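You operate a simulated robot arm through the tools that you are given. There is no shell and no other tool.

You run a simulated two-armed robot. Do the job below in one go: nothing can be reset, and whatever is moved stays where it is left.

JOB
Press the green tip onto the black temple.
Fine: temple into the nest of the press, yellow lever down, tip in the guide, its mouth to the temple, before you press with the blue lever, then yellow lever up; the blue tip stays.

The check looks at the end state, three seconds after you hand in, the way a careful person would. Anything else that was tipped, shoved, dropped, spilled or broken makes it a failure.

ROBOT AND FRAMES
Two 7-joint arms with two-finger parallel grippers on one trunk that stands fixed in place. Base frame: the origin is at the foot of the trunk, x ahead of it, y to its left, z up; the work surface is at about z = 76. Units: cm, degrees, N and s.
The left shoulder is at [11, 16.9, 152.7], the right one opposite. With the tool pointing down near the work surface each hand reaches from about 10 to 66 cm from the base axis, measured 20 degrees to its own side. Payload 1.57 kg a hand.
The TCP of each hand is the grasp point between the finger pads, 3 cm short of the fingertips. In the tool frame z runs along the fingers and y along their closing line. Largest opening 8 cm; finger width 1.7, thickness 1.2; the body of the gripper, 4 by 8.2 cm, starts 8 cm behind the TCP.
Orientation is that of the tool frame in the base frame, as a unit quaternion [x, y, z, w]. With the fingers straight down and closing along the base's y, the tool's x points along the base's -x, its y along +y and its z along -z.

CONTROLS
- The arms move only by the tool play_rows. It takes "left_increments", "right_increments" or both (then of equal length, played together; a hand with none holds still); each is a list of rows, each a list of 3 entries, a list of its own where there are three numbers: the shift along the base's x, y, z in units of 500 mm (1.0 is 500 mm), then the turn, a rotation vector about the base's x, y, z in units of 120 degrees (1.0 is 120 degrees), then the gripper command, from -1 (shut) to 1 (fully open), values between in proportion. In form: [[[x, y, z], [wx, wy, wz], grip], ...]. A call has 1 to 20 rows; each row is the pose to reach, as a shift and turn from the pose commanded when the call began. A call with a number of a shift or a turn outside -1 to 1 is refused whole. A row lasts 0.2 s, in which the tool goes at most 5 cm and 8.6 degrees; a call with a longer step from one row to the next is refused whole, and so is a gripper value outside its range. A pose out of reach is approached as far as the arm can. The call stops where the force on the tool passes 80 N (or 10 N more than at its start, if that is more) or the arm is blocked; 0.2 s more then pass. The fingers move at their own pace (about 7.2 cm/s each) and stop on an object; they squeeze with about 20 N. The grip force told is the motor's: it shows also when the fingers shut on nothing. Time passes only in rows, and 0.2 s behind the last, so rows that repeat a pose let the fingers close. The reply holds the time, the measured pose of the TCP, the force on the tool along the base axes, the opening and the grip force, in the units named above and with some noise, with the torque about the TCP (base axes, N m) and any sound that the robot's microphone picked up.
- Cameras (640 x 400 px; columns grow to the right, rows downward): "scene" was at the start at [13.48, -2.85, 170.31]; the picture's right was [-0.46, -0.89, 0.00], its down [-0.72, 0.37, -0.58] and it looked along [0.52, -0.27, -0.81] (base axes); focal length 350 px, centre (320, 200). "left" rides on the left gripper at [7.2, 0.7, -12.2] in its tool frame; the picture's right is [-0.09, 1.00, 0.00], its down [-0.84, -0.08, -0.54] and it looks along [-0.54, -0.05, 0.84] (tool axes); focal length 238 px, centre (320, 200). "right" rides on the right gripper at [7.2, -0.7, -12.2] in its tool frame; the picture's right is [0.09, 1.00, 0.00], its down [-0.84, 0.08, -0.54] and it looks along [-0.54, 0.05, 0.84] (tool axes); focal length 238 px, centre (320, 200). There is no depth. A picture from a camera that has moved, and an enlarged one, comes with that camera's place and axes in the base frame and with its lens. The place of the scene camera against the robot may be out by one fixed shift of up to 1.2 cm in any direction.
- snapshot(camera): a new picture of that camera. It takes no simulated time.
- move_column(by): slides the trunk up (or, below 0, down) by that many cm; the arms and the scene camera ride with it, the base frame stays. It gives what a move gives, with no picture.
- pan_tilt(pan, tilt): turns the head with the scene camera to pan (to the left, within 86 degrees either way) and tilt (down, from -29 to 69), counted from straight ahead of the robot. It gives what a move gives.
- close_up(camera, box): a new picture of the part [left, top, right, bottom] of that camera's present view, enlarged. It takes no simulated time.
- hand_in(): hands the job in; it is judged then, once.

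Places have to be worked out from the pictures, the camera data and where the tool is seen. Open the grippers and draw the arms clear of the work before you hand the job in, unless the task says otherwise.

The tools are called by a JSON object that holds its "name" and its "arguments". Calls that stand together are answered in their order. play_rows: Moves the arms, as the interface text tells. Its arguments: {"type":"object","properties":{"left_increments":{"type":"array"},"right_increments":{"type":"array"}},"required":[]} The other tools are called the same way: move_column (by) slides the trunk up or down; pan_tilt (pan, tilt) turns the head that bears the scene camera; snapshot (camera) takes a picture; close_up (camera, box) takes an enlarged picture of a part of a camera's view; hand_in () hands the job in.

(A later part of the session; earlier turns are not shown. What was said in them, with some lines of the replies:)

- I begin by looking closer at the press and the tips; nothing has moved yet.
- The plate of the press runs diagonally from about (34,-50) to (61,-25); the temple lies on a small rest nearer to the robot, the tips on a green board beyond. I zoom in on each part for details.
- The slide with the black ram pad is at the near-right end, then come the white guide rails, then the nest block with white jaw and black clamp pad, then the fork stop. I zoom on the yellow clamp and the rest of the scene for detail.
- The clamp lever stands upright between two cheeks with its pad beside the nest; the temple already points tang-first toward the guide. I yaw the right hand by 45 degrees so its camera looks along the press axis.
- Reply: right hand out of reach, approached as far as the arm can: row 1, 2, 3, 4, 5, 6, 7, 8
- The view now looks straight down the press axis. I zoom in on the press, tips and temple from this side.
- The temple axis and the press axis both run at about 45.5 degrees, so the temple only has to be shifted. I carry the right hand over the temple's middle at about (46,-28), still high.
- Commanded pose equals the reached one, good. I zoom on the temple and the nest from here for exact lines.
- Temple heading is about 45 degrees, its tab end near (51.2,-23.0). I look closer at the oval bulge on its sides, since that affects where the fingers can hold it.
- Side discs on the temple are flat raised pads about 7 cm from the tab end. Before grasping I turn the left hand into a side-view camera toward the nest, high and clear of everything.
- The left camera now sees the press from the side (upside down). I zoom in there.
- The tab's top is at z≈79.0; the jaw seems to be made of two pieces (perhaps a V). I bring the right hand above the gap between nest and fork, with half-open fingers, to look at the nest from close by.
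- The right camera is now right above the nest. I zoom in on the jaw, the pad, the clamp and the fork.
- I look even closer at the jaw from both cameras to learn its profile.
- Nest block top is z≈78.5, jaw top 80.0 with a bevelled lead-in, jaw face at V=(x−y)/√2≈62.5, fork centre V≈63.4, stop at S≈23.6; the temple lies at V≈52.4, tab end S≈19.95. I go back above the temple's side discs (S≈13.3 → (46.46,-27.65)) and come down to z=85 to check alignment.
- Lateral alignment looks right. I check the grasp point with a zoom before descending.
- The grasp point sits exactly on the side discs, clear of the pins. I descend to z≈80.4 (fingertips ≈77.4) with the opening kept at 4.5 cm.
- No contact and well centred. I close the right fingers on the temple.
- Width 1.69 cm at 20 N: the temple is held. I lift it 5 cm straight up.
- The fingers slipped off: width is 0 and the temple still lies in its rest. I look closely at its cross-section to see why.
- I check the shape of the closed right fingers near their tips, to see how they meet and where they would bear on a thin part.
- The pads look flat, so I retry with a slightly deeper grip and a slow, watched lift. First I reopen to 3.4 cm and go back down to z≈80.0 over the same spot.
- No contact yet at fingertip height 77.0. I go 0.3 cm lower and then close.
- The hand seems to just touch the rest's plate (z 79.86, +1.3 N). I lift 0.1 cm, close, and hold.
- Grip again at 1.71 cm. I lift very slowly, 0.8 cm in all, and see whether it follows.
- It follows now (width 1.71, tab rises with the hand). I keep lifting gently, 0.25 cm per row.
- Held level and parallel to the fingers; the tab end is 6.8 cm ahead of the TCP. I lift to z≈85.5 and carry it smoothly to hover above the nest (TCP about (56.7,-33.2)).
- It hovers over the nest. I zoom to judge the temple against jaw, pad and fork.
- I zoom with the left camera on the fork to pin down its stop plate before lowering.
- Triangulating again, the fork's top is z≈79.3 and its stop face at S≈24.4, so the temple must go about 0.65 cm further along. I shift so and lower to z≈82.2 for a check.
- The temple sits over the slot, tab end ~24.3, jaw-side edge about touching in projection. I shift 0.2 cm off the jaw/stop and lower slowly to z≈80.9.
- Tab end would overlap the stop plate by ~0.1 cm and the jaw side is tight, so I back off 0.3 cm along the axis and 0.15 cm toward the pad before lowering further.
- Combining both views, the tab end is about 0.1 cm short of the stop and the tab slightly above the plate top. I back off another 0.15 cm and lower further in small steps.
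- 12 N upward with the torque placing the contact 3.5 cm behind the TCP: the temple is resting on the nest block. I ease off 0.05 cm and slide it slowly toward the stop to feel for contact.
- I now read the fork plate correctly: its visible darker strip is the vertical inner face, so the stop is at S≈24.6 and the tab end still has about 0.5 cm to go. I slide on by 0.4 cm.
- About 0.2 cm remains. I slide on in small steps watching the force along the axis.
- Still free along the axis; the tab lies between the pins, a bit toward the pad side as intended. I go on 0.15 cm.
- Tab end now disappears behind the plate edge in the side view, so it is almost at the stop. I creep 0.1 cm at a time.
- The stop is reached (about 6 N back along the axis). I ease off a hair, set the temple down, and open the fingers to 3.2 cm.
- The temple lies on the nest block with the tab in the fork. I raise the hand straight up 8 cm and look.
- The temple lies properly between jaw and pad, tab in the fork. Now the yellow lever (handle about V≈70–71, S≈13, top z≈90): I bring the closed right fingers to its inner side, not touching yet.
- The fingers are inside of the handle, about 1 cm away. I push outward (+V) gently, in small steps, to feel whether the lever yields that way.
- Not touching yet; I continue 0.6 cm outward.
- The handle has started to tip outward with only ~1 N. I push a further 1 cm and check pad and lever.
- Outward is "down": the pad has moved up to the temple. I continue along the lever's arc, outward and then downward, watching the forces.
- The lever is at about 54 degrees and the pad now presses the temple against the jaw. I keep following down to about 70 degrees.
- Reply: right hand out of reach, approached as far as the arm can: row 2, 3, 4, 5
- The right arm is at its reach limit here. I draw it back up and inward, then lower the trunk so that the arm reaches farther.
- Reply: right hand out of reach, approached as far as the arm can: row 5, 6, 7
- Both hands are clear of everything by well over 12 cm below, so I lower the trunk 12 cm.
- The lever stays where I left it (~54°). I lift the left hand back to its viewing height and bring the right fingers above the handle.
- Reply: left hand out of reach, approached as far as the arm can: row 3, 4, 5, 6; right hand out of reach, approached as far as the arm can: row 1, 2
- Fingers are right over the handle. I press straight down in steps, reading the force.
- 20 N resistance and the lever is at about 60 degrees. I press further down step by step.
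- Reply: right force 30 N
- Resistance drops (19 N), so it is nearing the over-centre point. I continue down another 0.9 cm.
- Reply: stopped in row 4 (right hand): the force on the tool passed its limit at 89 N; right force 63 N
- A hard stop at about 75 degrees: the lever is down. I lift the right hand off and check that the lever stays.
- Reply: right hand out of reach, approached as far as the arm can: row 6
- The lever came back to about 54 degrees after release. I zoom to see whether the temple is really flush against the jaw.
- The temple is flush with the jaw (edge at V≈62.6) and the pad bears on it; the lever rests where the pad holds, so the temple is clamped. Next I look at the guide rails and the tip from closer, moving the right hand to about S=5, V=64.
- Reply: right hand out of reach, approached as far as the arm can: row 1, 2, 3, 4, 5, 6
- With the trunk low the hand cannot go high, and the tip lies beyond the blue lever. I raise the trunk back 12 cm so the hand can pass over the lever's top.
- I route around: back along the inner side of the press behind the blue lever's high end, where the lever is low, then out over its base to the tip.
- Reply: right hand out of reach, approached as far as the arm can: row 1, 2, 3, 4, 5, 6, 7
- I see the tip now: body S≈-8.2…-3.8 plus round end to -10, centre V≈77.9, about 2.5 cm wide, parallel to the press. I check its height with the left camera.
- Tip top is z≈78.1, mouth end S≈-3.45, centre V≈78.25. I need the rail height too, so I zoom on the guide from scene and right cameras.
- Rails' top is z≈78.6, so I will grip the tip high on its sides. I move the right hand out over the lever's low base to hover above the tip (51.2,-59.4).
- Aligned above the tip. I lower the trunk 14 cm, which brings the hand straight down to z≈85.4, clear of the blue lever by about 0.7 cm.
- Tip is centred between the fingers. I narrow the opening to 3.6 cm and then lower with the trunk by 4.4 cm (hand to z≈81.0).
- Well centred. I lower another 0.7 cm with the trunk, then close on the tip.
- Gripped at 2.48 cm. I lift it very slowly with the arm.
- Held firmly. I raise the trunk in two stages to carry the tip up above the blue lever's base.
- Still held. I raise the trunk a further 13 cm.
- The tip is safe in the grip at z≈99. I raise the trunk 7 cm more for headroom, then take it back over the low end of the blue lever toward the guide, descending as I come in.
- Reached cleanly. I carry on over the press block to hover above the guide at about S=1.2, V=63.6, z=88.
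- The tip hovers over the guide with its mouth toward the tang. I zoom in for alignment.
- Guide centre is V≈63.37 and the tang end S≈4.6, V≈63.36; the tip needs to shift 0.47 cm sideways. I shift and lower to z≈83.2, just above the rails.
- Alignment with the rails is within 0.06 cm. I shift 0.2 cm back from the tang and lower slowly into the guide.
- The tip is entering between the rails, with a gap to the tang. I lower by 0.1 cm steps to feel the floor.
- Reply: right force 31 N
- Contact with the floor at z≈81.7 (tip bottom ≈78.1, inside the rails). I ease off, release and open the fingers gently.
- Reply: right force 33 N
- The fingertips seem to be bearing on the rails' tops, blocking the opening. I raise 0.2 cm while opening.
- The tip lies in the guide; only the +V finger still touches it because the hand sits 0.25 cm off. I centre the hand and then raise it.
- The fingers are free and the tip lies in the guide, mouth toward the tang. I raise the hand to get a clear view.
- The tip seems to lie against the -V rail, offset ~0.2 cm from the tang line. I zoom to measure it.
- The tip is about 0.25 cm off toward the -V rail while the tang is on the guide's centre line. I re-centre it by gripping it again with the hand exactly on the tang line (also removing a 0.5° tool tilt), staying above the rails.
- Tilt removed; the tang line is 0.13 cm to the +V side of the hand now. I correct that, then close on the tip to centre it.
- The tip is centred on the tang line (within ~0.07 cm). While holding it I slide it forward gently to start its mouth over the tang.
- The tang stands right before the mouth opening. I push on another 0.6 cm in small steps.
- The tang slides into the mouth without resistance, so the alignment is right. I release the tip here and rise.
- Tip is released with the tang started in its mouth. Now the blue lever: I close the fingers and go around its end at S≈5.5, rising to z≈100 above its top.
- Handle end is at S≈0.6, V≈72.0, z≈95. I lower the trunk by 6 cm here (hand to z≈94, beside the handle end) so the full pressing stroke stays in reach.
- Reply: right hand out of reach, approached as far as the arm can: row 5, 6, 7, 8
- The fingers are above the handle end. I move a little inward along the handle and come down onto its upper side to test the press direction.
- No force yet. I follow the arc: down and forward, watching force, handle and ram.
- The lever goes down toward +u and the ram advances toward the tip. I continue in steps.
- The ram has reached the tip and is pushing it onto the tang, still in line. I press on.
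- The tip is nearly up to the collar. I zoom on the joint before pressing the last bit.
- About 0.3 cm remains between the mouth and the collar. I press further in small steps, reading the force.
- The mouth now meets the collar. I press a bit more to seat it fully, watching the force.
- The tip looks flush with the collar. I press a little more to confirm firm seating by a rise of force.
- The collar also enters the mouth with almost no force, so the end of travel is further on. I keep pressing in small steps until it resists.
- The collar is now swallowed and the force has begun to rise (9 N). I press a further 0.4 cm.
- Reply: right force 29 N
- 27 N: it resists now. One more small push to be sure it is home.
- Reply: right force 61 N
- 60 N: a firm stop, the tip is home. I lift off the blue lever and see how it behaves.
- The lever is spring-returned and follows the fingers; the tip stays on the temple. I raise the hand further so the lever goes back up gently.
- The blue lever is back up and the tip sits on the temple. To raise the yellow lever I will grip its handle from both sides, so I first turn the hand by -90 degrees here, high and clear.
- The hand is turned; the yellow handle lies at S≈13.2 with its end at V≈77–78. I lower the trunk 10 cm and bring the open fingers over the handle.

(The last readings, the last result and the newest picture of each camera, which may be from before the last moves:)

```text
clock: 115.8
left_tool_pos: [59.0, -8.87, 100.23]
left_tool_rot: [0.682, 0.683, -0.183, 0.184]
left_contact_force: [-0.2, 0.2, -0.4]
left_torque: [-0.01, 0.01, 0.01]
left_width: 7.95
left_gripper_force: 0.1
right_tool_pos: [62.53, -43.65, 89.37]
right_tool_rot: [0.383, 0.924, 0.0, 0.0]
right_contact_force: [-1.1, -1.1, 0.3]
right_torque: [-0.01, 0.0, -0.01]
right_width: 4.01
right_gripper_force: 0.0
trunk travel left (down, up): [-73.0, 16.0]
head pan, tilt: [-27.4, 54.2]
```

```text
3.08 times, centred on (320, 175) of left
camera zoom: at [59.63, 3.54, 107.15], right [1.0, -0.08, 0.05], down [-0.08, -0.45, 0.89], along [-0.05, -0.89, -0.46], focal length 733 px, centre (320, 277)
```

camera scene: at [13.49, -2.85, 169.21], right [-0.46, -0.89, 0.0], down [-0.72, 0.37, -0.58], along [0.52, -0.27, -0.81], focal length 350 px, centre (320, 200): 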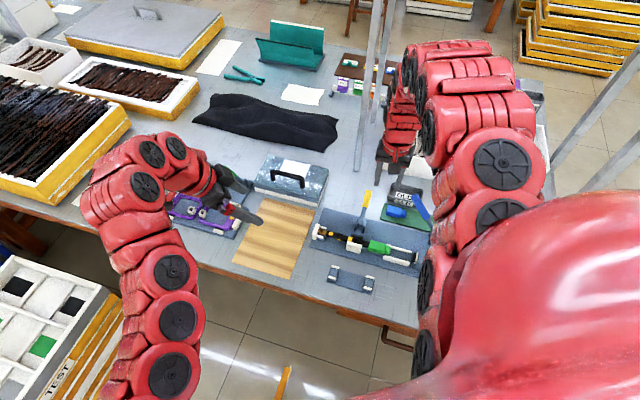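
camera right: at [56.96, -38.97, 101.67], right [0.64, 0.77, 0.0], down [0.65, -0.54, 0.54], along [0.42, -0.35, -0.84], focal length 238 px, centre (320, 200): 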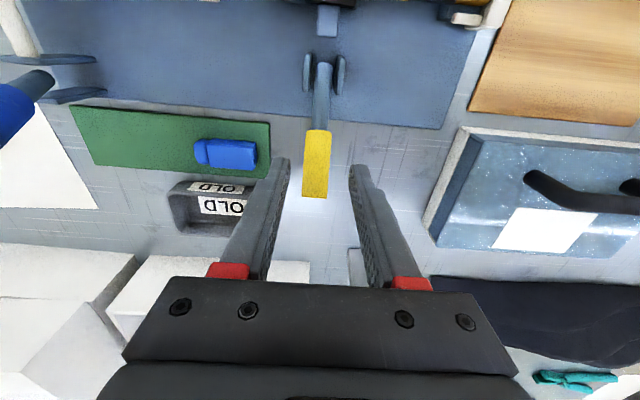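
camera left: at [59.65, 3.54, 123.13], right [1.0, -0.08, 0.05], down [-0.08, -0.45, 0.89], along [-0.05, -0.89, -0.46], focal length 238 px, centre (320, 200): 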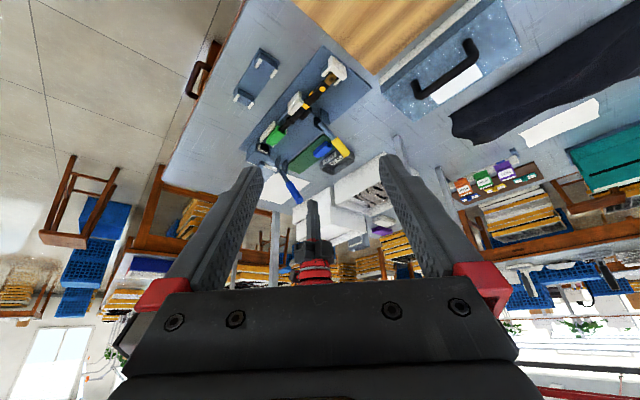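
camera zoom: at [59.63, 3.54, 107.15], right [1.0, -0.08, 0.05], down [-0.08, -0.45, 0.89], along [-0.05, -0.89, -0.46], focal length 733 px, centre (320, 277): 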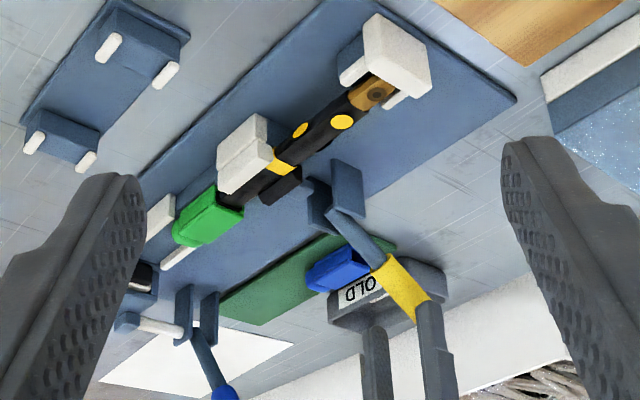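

The handle lies between the fingers, 0.25 cm off centre. I correct this and lower 4.4 cm with the trunk.

{"name": "play_rows", "arguments": {"right_increments": [[[-0.0018, -0.0018, 0], [0, 0, 0], 0], [[-0.0036, -0.0036, 0], [0, 0, 0], 0], [[-0.0036, -0.0036, 0], [0, 0, 0], 0]]}}

{"name": "move_column", "arguments": {"by": -4.4}}

{"name": "snapshot", "arguments": {"camera": "right"}}

{"name": "snapshot", "arguments": {"camera": "left"}}

```text
clock: 116.6
left_tool_pos: [58.86, -8.78, 100.28]
left_tool_rot: [0.682, 0.684, -0.183, 0.183]
left_contact_force: [-0.4, -0.7, -0.1]
left_torque: [0.01, 0.0, 0.04]
left_width: 7.99
left_gripper_force: 0.0
right_tool_pos: [62.33, -43.89, 89.49]
right_tool_rot: [0.382, 0.924, -0.001, -0.001]
right_contact_force: [-0.1, -0.3, -0.5]
right_torque: [-0.01, 0.01, 0.0]
right_width: 4.0
right_gripper_force: 0.1
trunk travel left (down, up): [-73.0, 16.0]
head pan, tilt: [-27.4, 54.2]
```

```text
clock: 117.4
left_tool_pos: [58.82, -8.81, 95.77]
left_tool_rot: [0.683, 0.683, -0.183, 0.183]
left_contact_force: [0.1, -0.1, 0.1]
left_torque: [0.01, -0.01, 0.01]
left_width: 8.01
left_gripper_force: 0.0
right_tool_pos: [62.13, -43.97, 85.06]
right_tool_rot: [0.382, 0.924, -0.001, 0.0]
right_contact_force: [-0.1, 0.5, 1.2]
right_torque: [-0.01, -0.03, 0.01]
right_width: 4.0
right_gripper_force: 0.1
trunk travel left (down, up): [-68.6, 20.4]
head pan, tilt: [-27.4, 54.2]
```

```text
taken
camera right: at [56.69, -39.2, 97.29], right [0.64, 0.77, 0.0], down [0.65, -0.54, 0.54], along [0.42, -0.35, -0.84], focal length 238 px, centre (320, 200)
```

right: 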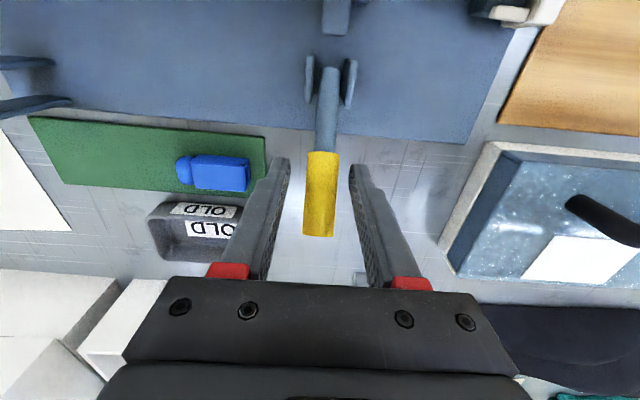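

```text
taken
camera left: at [59.62, 3.55, 102.76], right [1.0, -0.08, 0.05], down [-0.08, -0.45, 0.89], along [-0.05, -0.89, -0.46], focal length 238 px, centre (320, 200)
```

left: 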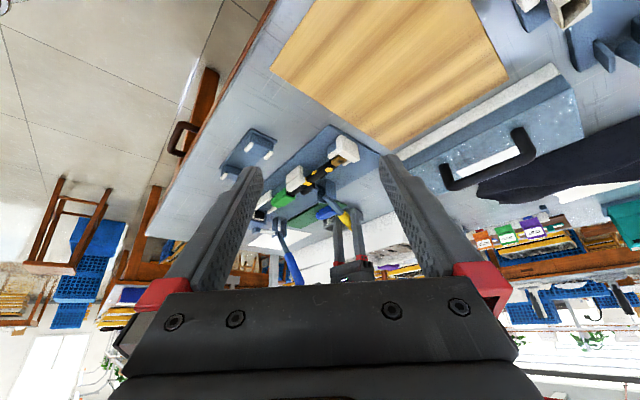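

The handle is centred between the fingers. I close on it.

{"name": "play_rows", "arguments": {"right_increments": [[[0, 0, 0], [0, 0, 0], -0.4], [[0, 0, 0], [0, 0, 0], -0.8], [[0, 0, 0], [0, 0, 0], -1], [[0, 0, 0], [0, 0, 0], -1]]}}

{"name": "close_up", "arguments": {"camera": "left", "box": [250, 110, 390, 290]}}

{"name": "snapshot", "arguments": {"camera": "right"}}

```text
clock: 118.4
left_tool_pos: [59.0, -8.85, 95.67]
left_tool_rot: [0.682, 0.684, -0.182, 0.184]
left_contact_force: [1.0, 0.6, -0.6]
left_torque: [-0.03, 0.0, -0.03]
left_width: 8.0
left_gripper_force: 0.0
right_tool_pos: [62.42, -43.74, 84.93]
right_tool_rot: [0.383, 0.924, -0.001, -0.001]
right_contact_force: [5.4, 5.1, 1.7]
right_torque: [0.09, -0.13, -0.03]
right_width: 2.03
right_gripper_force: 34.1
trunk travel left (down, up): [-68.6, 20.4]
head pan, tilt: [-27.4, 54.2]
```

```text
2.22 times, centred on (320, 200) of left
camera zoom: at [59.71, 3.6, 102.7], right [1.0, -0.08, 0.05], down [-0.08, -0.45, 0.89], along [-0.05, -0.89, -0.46], focal length 530 px, centre (320, 200)
```

zoom: 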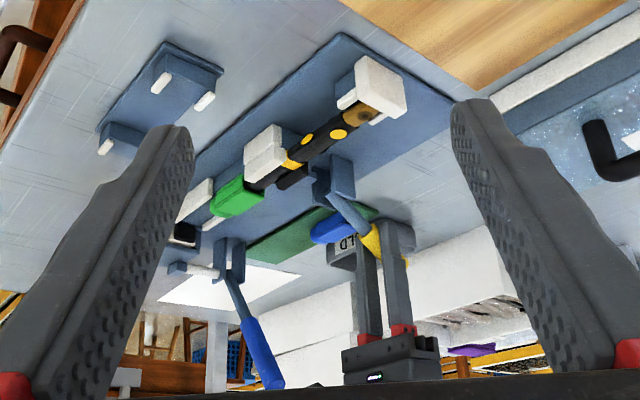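

```text
taken
camera right: at [56.81, -39.11, 97.26], right [0.64, 0.77, 0.0], down [0.65, -0.54, 0.54], along [0.42, -0.35, -0.84], focal length 238 px, centre (320, 200)
```

right: 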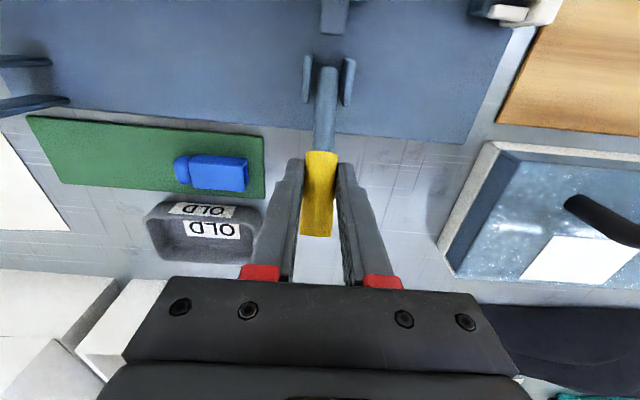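

Handle gripped (2.03 cm). I relieve the slight side load and lead the lever up along its arc, first to about 35 degrees.

{"name": "play_rows", "arguments": {"right_increments": [[[0.0035, 0.0035, 0], [0, 0, 0], -1], [[-0.0015, 0.0085, 0.008], [0, 0, 0], -1], [[-0.0057, 0.0127, 0.0154], [0, 0, 0], -1], [[-0.0115, 0.0185, 0.0226], [0, 0, 0], -1], [[-0.0177, 0.0247, 0.0294], [0, 0, 0], -1], [[-0.0177, 0.0247, 0.0294], [0, 0, 0], -1]]}}

{"name": "snapshot", "arguments": {"camera": "right"}}

{"name": "close_up", "arguments": {"camera": "left", "box": [250, 110, 390, 290]}}

```text
clock: 119.8
left_tool_pos: [59.06, -9.01, 95.74]
left_tool_rot: [0.683, 0.684, -0.183, 0.182]
left_contact_force: [-0.4, 0.8, -0.2]
left_torque: [0.01, -0.03, 0.02]
left_width: 8.01
left_gripper_force: 0.2
right_tool_pos: [61.49, -42.91, 86.4]
right_tool_rot: [0.383, 0.924, -0.001, -0.001]
right_contact_force: [10.1, -12.3, -5.8]
right_torque: [-0.8, -0.7, 0.01]
right_width: 2.03
right_gripper_force: 34.1
trunk travel left (down, up): [-68.6, 20.4]
head pan, tilt: [-27.4, 54.2]
```

```text
taken
camera right: at [55.97, -38.27, 98.68], right [0.64, 0.77, 0.0], down [0.65, -0.54, 0.54], along [0.42, -0.35, -0.84], focal length 238 px, centre (320, 200)
```

right: 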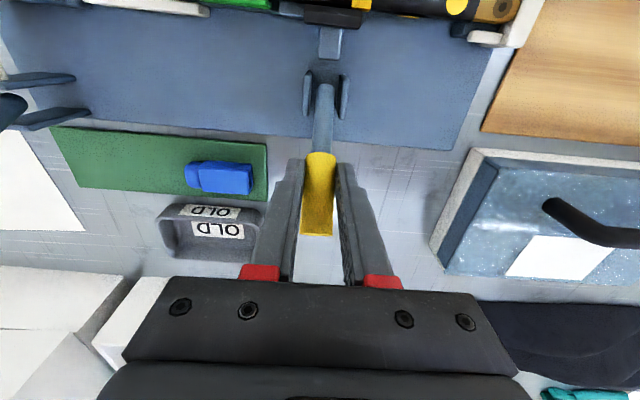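

```text
2.22 times, centred on (320, 200) of left
camera zoom: at [59.81, 3.36, 102.65], right [1.0, -0.08, 0.04], down [-0.08, -0.46, 0.89], along [-0.05, -0.89, -0.46], focal length 530 px, centre (320, 200)
```

zoom: 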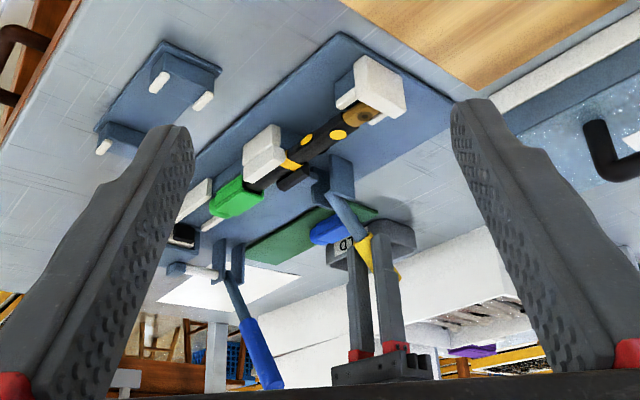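

It follows, with ~16 N (mostly pad friction as the handle turns in the grip). I continue the arc to about 15 degrees.

{"name": "play_rows", "arguments": {"right_increments": [[[-0.0068, 0.0068, 0.006], [0, 0, 0], -1], [[-0.0137, 0.0137, 0.0114], [0, 0, 0], -1], [[-0.021, 0.021, 0.0155], [0, 0, 0], -1], [[-0.0284, 0.0284, 0.019], [0, 0, 0], -1], [[-0.0284, 0.0284, 0.019], [0, 0, 0], -1]]}}

{"name": "snapshot", "arguments": {"camera": "right"}}

{"name": "close_up", "arguments": {"camera": "left", "box": [250, 110, 390, 290]}}

```text
clock: 121.0
left_tool_pos: [58.86, -9.03, 95.74]
left_tool_rot: [0.683, 0.683, -0.182, 0.183]
left_contact_force: [-0.2, 0.0, 0.6]
left_torque: [-0.02, 0.0, 0.03]
left_width: 7.98
left_gripper_force: 0.0
right_tool_pos: [59.94, -41.4, 87.5]
right_tool_rot: [0.382, 0.924, 0.0, 0.001]
right_contact_force: [5.7, -17.0, 5.3]
right_torque: [-1.02, -0.5, -0.06]
right_width: 2.05
right_gripper_force: 33.9
trunk travel left (down, up): [-68.6, 20.4]
head pan, tilt: [-27.4, 54.2]
```

```text
taken
camera right: at [54.44, -36.81, 99.77], right [0.64, 0.77, 0.0], down [0.65, -0.54, 0.54], along [0.42, -0.35, -0.84], focal length 238 px, centre (320, 200)
```

right: 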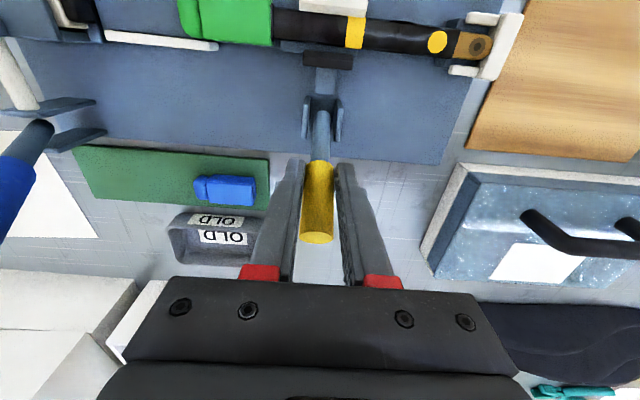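

```text
2.22 times, centred on (320, 200) of left
camera zoom: at [59.62, 3.34, 102.8], right [1.0, -0.08, 0.05], down [-0.08, -0.46, 0.89], along [-0.05, -0.89, -0.46], focal length 530 px, centre (320, 200)
```

zoom: 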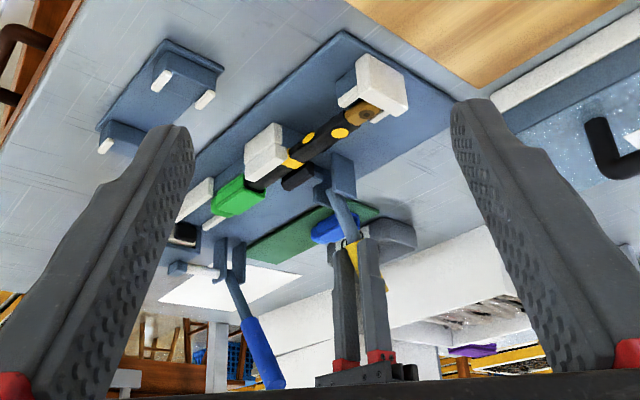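

The pad has come off the temple; the lever leans about 16 degrees, its original rest was about 7. I bring it the last bit up.

{"name": "play_rows", "arguments": {"right_increments": [[[-0.005, 0.005, 0.001], [0, 0, 0], -1], [[-0.01, 0.01, 0.002], [0, 0, 0], -1], [[-0.0145, 0.0145, 0.002], [0, 0, 0], -1], [[-0.0145, 0.0145, 0.002], [0, 0, 0], -1]]}}

{"name": "snapshot", "arguments": {"camera": "right"}}

```text
clock: 122.0
left_tool_pos: [58.84, -8.87, 96.0]
left_tool_rot: [0.682, 0.684, -0.181, 0.184]
left_contact_force: [-0.7, 0.2, -0.3]
left_torque: [0.03, 0.0, -0.05]
left_width: 8.01
left_gripper_force: 0.1
right_tool_pos: [59.23, -40.64, 87.62]
right_tool_rot: [0.383, 0.924, -0.001, 0.001]
right_contact_force: [5.8, -19.6, 15.0]
right_torque: [-1.19, -0.75, 0.0]
right_width: 2.03
right_gripper_force: 34.2
trunk travel left (down, up): [-68.6, 20.4]
head pan, tilt: [-27.4, 54.2]
```

```text
taken
camera right: at [53.65, -35.99, 99.88], right [0.64, 0.77, 0.0], down [0.65, -0.54, 0.54], along [0.42, -0.35, -0.84], focal length 238 px, centre (320, 200)
```

right: 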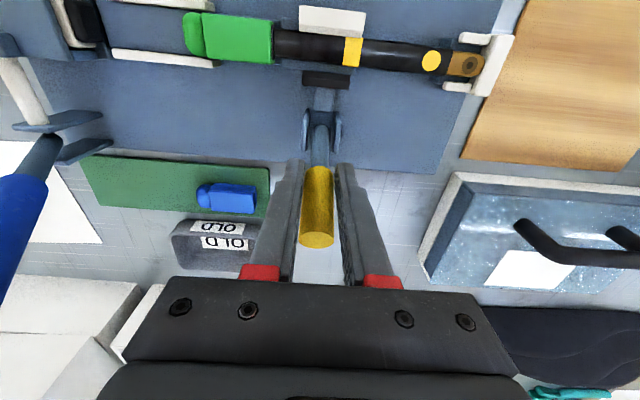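

The remaining force is only pad friction twisting the handle; the lever itself is at about 13 degrees. I open the fingers and see where the lever settles.

{"name": "play_rows", "arguments": {"right_increments": [[[0, 0, 0], [0, 0, 0], -0.4], [[0, 0, 0], [0, 0, 0], -0.2], [[0, 0, 0], [0, 0, 0], 0], [[0, 0, 0], [0, 0, 0], 0], [[0, 0, 0], [0, 0, 0], 0]]}}

{"name": "snapshot", "arguments": {"camera": "right"}}

{"name": "close_up", "arguments": {"camera": "left", "box": [250, 110, 390, 290]}}

{"name": "close_up", "arguments": {"camera": "scene", "box": [310, 150, 470, 290]}}

```text
clock: 123.2
left_tool_pos: [59.01, -8.81, 95.9]
left_tool_rot: [0.682, 0.684, -0.183, 0.183]
left_contact_force: [0.8, 0.1, -0.3]
left_torque: [0.0, 0.02, -0.01]
left_width: 7.99
left_gripper_force: 0.2
right_tool_pos: [59.23, -40.39, 87.5]
right_tool_rot: [0.382, 0.924, -0.001, 0.0]
right_contact_force: [0.5, 0.5, -0.7]
right_torque: [0.01, -0.02, 0.01]
right_width: 3.99
right_gripper_force: 0.0
trunk travel left (down, up): [-68.6, 20.4]
head pan, tilt: [-27.4, 54.2]
```

```text
taken
camera right: at [53.7, -35.85, 99.85], right [0.64, 0.77, 0.0], down [0.65, -0.54, 0.54], along [0.42, -0.35, -0.84], focal length 238 px, centre (320, 200)
```

right: 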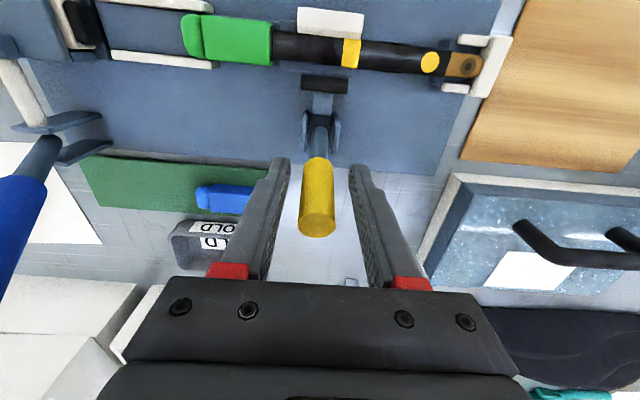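

```text
2.22 times, centred on (320, 200) of left
camera zoom: at [59.65, 3.54, 102.73], right [1.0, -0.08, 0.05], down [-0.08, -0.45, 0.89], along [-0.05, -0.89, -0.46], focal length 530 px, centre (320, 200)
```

zoom: 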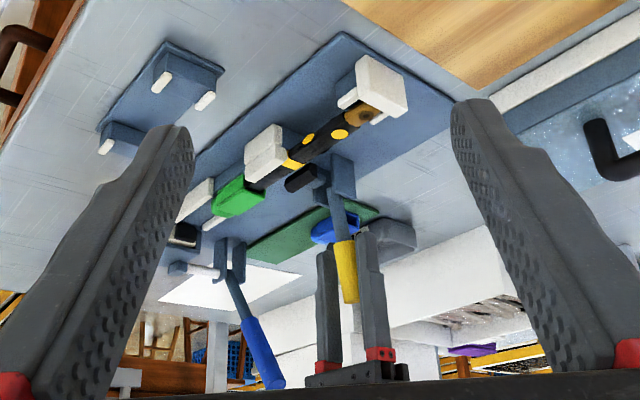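

```text
2.86 times, centred on (390, 220) of scene
camera zoom: at [13.49, -2.85, 154.81], right [-0.46, -0.89, 0.0], down [-0.72, 0.37, -0.58], along [0.52, -0.27, -0.81], focal length 1001 px, centre (120, 143)
```

zoom: 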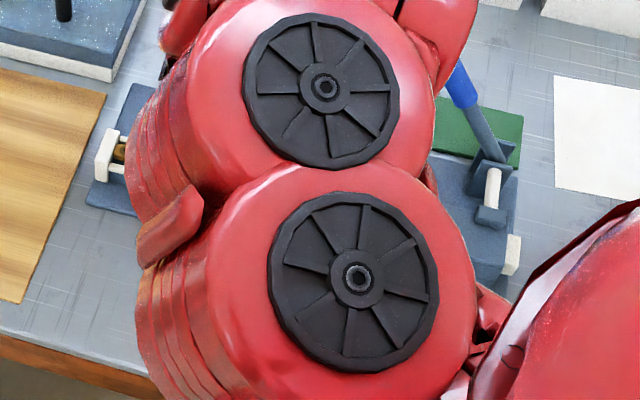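

The lever has sprung back fully up (≈7°, its original rest). I withdraw by raising the trunk straight up 16 cm.

{"name": "move_column", "arguments": {"by": 15.5}}

{"name": "snapshot", "arguments": {"camera": "right"}}

{"name": "close_up", "arguments": {"camera": "right", "box": [180, 20, 480, 180]}}

{"name": "close_up", "arguments": {"camera": "left", "box": [230, 80, 370, 220]}}

```text
clock: 125.0
left_tool_pos: [58.87, -8.82, 111.28]
left_tool_rot: [0.682, 0.684, -0.182, 0.184]
left_contact_force: [0.5, -0.3, 0.0]
left_torque: [-0.03, 0.04, 0.0]
left_width: 8.04
left_gripper_force: 0.1
right_tool_pos: [59.26, -40.39, 102.99]
right_tool_rot: [0.382, 0.924, -0.001, 0.0]
right_contact_force: [0.9, -0.3, 0.6]
right_torque: [0.03, -0.01, -0.04]
right_width: 4.01
right_gripper_force: 0.0
trunk travel left (down, up): [-84.1, 4.9]
head pan, tilt: [-27.4, 54.2]
```

```text
taken
camera right: at [53.71, -35.85, 115.34], right [0.64, 0.77, 0.0], down [0.65, -0.54, 0.54], along [0.42, -0.35, -0.84], focal length 238 px, centre (320, 200)
```

right: 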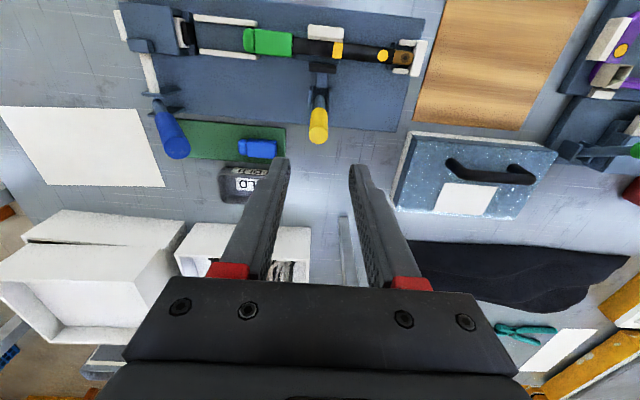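

```text
2.13 times, centred on (330, 100) of right
camera zoom: at [53.71, -35.85, 115.34], right [0.64, 0.77, 0.0], down [0.65, -0.54, 0.54], along [0.42, -0.35, -0.84], focal length 508 px, centre (299, 413)
```

zoom: 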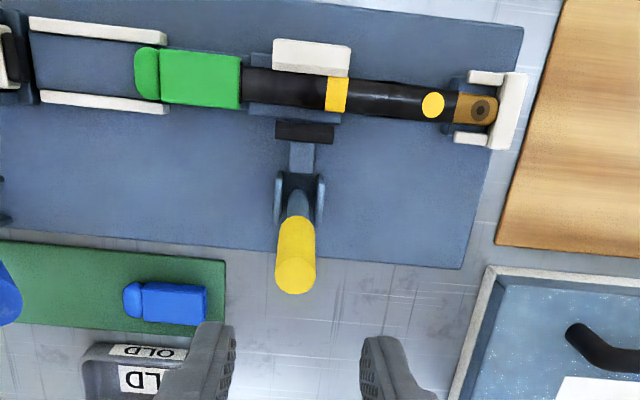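

```text
2.86 times, centred on (300, 150) of left
camera zoom: at [59.66, 3.54, 118.22], right [1.0, -0.08, 0.05], down [-0.08, -0.45, 0.89], along [-0.05, -0.89, -0.46], focal length 681 px, centre (377, 343)
```

zoom: 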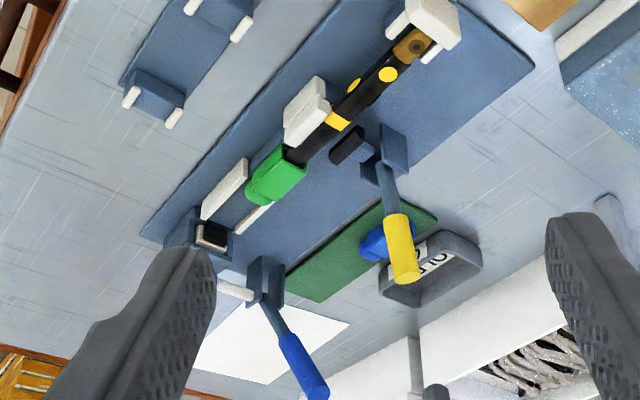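

All parts look right: levers up, tip on the temple, blue tip in place. I zoom to check the joint and the seating.

{"name": "close_up", "arguments": {"camera": "right", "box": [235, 20, 345, 80]}}

{"name": "close_up", "arguments": {"camera": "left", "box": [275, 100, 335, 150]}}

{"name": "close_up", "arguments": {"camera": "scene", "box": [300, 190, 460, 300]}}

```text
5.82 times, centred on (290, 50) of right
camera zoom: at [53.71, -35.85, 115.34], right [0.64, 0.77, 0.0], down [0.65, -0.54, 0.54], along [0.42, -0.35, -0.84], focal length 1387 px, centre (494, 1073)
```

zoom: 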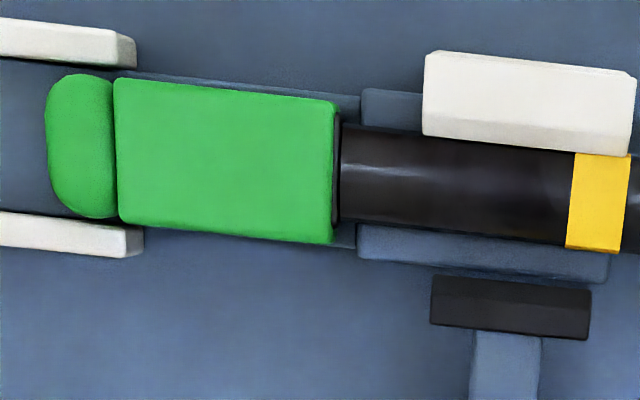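

```text
8.00 times, centred on (305, 125) of left
camera zoom: at [59.66, 3.54, 118.22], right [1.0, -0.08, 0.05], down [-0.08, -0.45, 0.89], along [-0.05, -0.89, -0.46], focal length 1907 px, centre (440, 800)
```

zoom: 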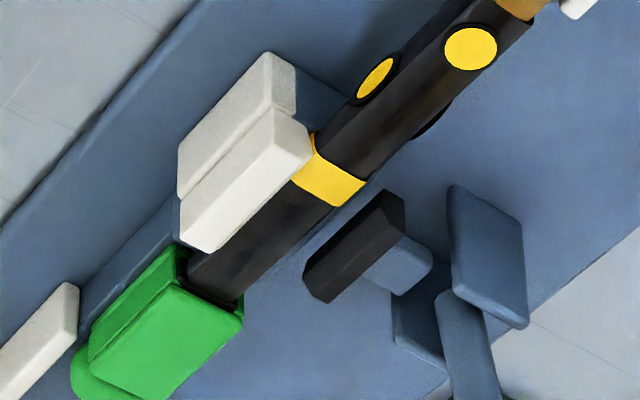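

```text
3.64 times, centred on (380, 245) of scene
camera zoom: at [13.51, -2.85, 170.3], right [-0.46, -0.89, 0.0], down [-0.72, 0.37, -0.58], along [0.52, -0.27, -0.81], focal length 1274 px, centre (102, 36)
```

zoom: 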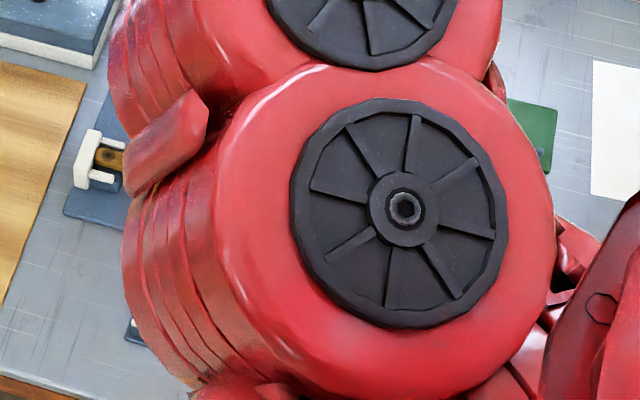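

The joint is closed: the mouth is flush over the collar. I now raise the trunk and move the right arm away to the side with open gripper, high above everything.

{"name": "move_column", "arguments": {"by": 4.8}}

{"name": "play_rows", "arguments": {"right_increments": [[[-0.02, -0.03, 0], [0, 0, 0.0375], 0.3], [[-0.05, -0.066, 0], [0, 0, 0.075], 0.6], [[-0.08, -0.102, 0], [0, 0, 0.1125], 1], [[-0.11, -0.138, 0], [0, 0, 0.15], 1], [[-0.14, -0.174, 0], [0, 0, 0.1875], 1], [[-0.17, -0.21, 0], [0, 0, 0.225], 1], [[-0.2, -0.246, 0], [0, 0, 0.2625], 1], [[-0.23, -0.282, 0], [0, 0, 0.3], 1], [[-0.26, -0.318, 0], [0, 0, 0.3375], 1], [[-0.28, -0.36, 0], [0, 0, 0.375], 1], [[-0.28, -0.36, 0], [0, 0, 0.375], 1]]}}

{"name": "snapshot", "arguments": {"camera": "scene"}}

{"name": "snapshot", "arguments": {"camera": "right"}}

```text
clock: 125.9
left_tool_pos: [58.94, -8.81, 116.05]
left_tool_rot: [0.682, 0.683, -0.184, 0.184]
left_contact_force: [0.9, -0.3, -0.1]
left_torque: [0.01, 0.02, 0.0]
left_width: 8.01
left_gripper_force: 0.1
right_tool_pos: [59.18, -40.42, 107.79]
right_tool_rot: [0.382, 0.924, -0.001, -0.001]
right_contact_force: [0.3, 0.9, -0.5]
right_torque: [0.02, 0.0, 0.0]
right_width: 4.01
right_gripper_force: 0.1
trunk travel left (down, up): [-88.9, 0.1]
head pan, tilt: [-27.4, 54.2]
```

```text
clock: 128.3
left_tool_pos: [58.91, -8.71, 116.02]
left_tool_rot: [0.682, 0.684, -0.182, 0.184]
left_contact_force: [0.0, 0.1, 0.0]
left_torque: [0.0, -0.02, -0.01]
left_width: 8.0
left_gripper_force: 0.0
right_tool_pos: [45.1, -58.35, 108.01]
right_tool_rot: [-0.001, 1.0, 0.0, -0.001]
right_contact_force: [0.3, 0.4, -0.6]
right_torque: [0.0, -0.01, 0.02]
right_width: 8.03
right_gripper_force: 0.1
trunk travel left (down, up): [-88.9, 0.1]
head pan, tilt: [-27.4, 54.2]
```

```text
taken
camera scene: at [13.52, -2.77, 175.11], right [-0.46, -0.89, 0.0], down [-0.72, 0.37, -0.58], along [0.52, -0.27, -0.81], focal length 350 px, centre (320, 200)
```

scene: 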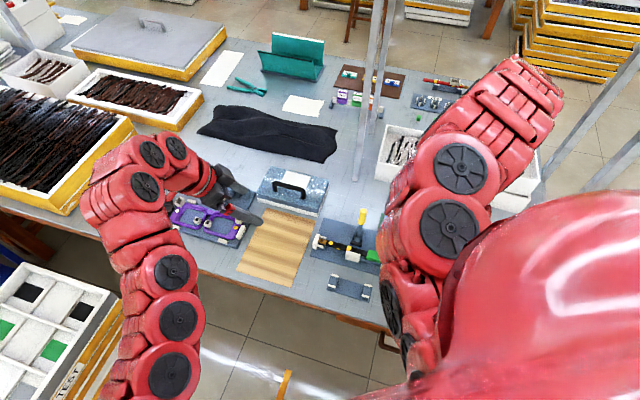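

```text
taken
camera right: at [38.03, -59.08, 120.21], right [-0.09, 1.0, 0.0], down [0.84, 0.08, 0.54], along [0.54, 0.05, -0.84], focal length 238 px, centre (320, 200)
```

right: 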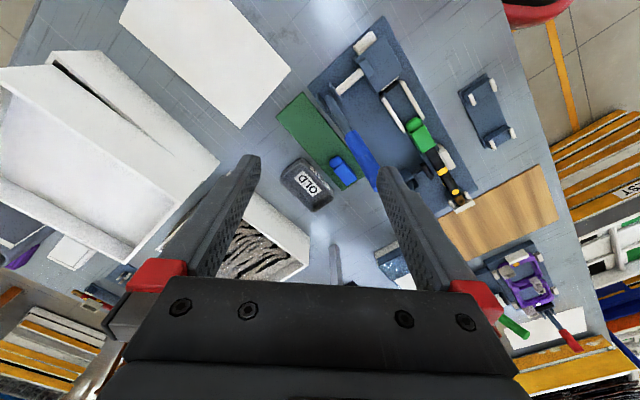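

The right arm is high and aside. A last close look at the work before handing in.

{"name": "close_up", "arguments": {"camera": "right", "box": [260, 0, 540, 220]}}

{"name": "close_up", "arguments": {"camera": "left", "box": [220, 40, 400, 210]}}

```text
1.82 times, centred on (400, 110) of right
camera zoom: at [38.03, -59.08, 120.21], right [-0.09, 1.0, 0.0], down [0.84, 0.08, 0.54], along [0.54, 0.05, -0.84], focal length 433 px, centre (174, 364)
```

zoom: 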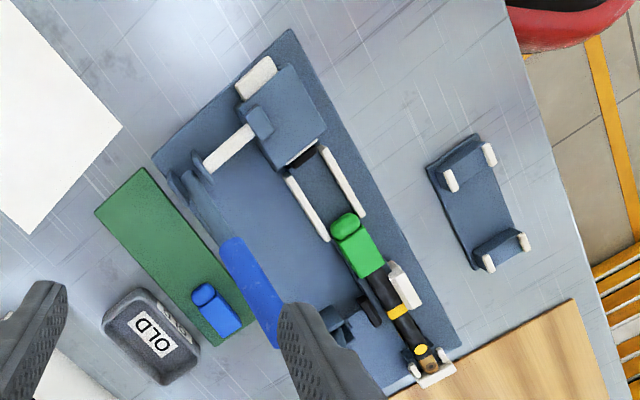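

```text
2.35 times, centred on (310, 125) of left
camera zoom: at [59.67, 3.6, 123.02], right [1.0, -0.08, 0.05], down [-0.08, -0.45, 0.89], along [-0.05, -0.89, -0.46], focal length 561 px, centre (344, 376)
```

zoom: 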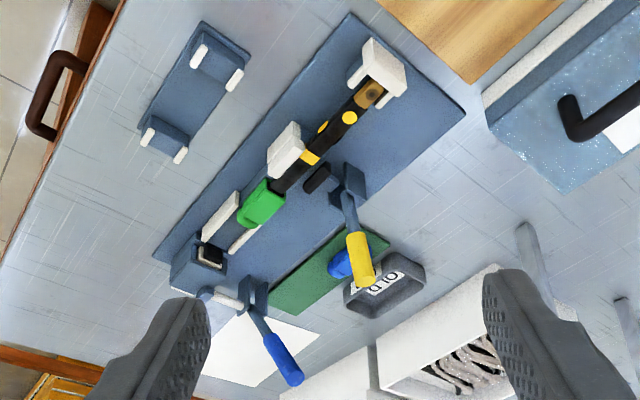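

The green tip is seated on the temple in the nest. Both levers are up, the blue tip is still on its board, nothing else has been disturbed, and both grippers are open and clear. I hand in.

{"name": "hand_in", "arguments": {}}

```text
The job is handed in.
```

I pressed the green tip onto the black temple and handed the job in. I have not seen the result of the check.

- **Tip:** The mouth closes flush over the temple's collar. I stopped pressing when the blue lever met a firm stop at about 60 N.
- **Temple:** It is still in the nest, with its hinge tab in the fork.
- **Yellow lever:** It would not stay fully down. After I pressed it to its stop at about 75°, it came back to about 54°, with the pad still holding the temple against the jaw. I pressed the tip with it there. It is back up now.
- **Blue lever:** It sprang back to its raised rest position.
- **Rest of the bench:** The blue tip is still on its board, and nothing else looked moved in the last pictures.
- **First lift:** The temple slipped out of the gripper on the first try. It did not fall and stayed in its rest, and the second lift held.

Both grippers are open and the arms are clear of the work.
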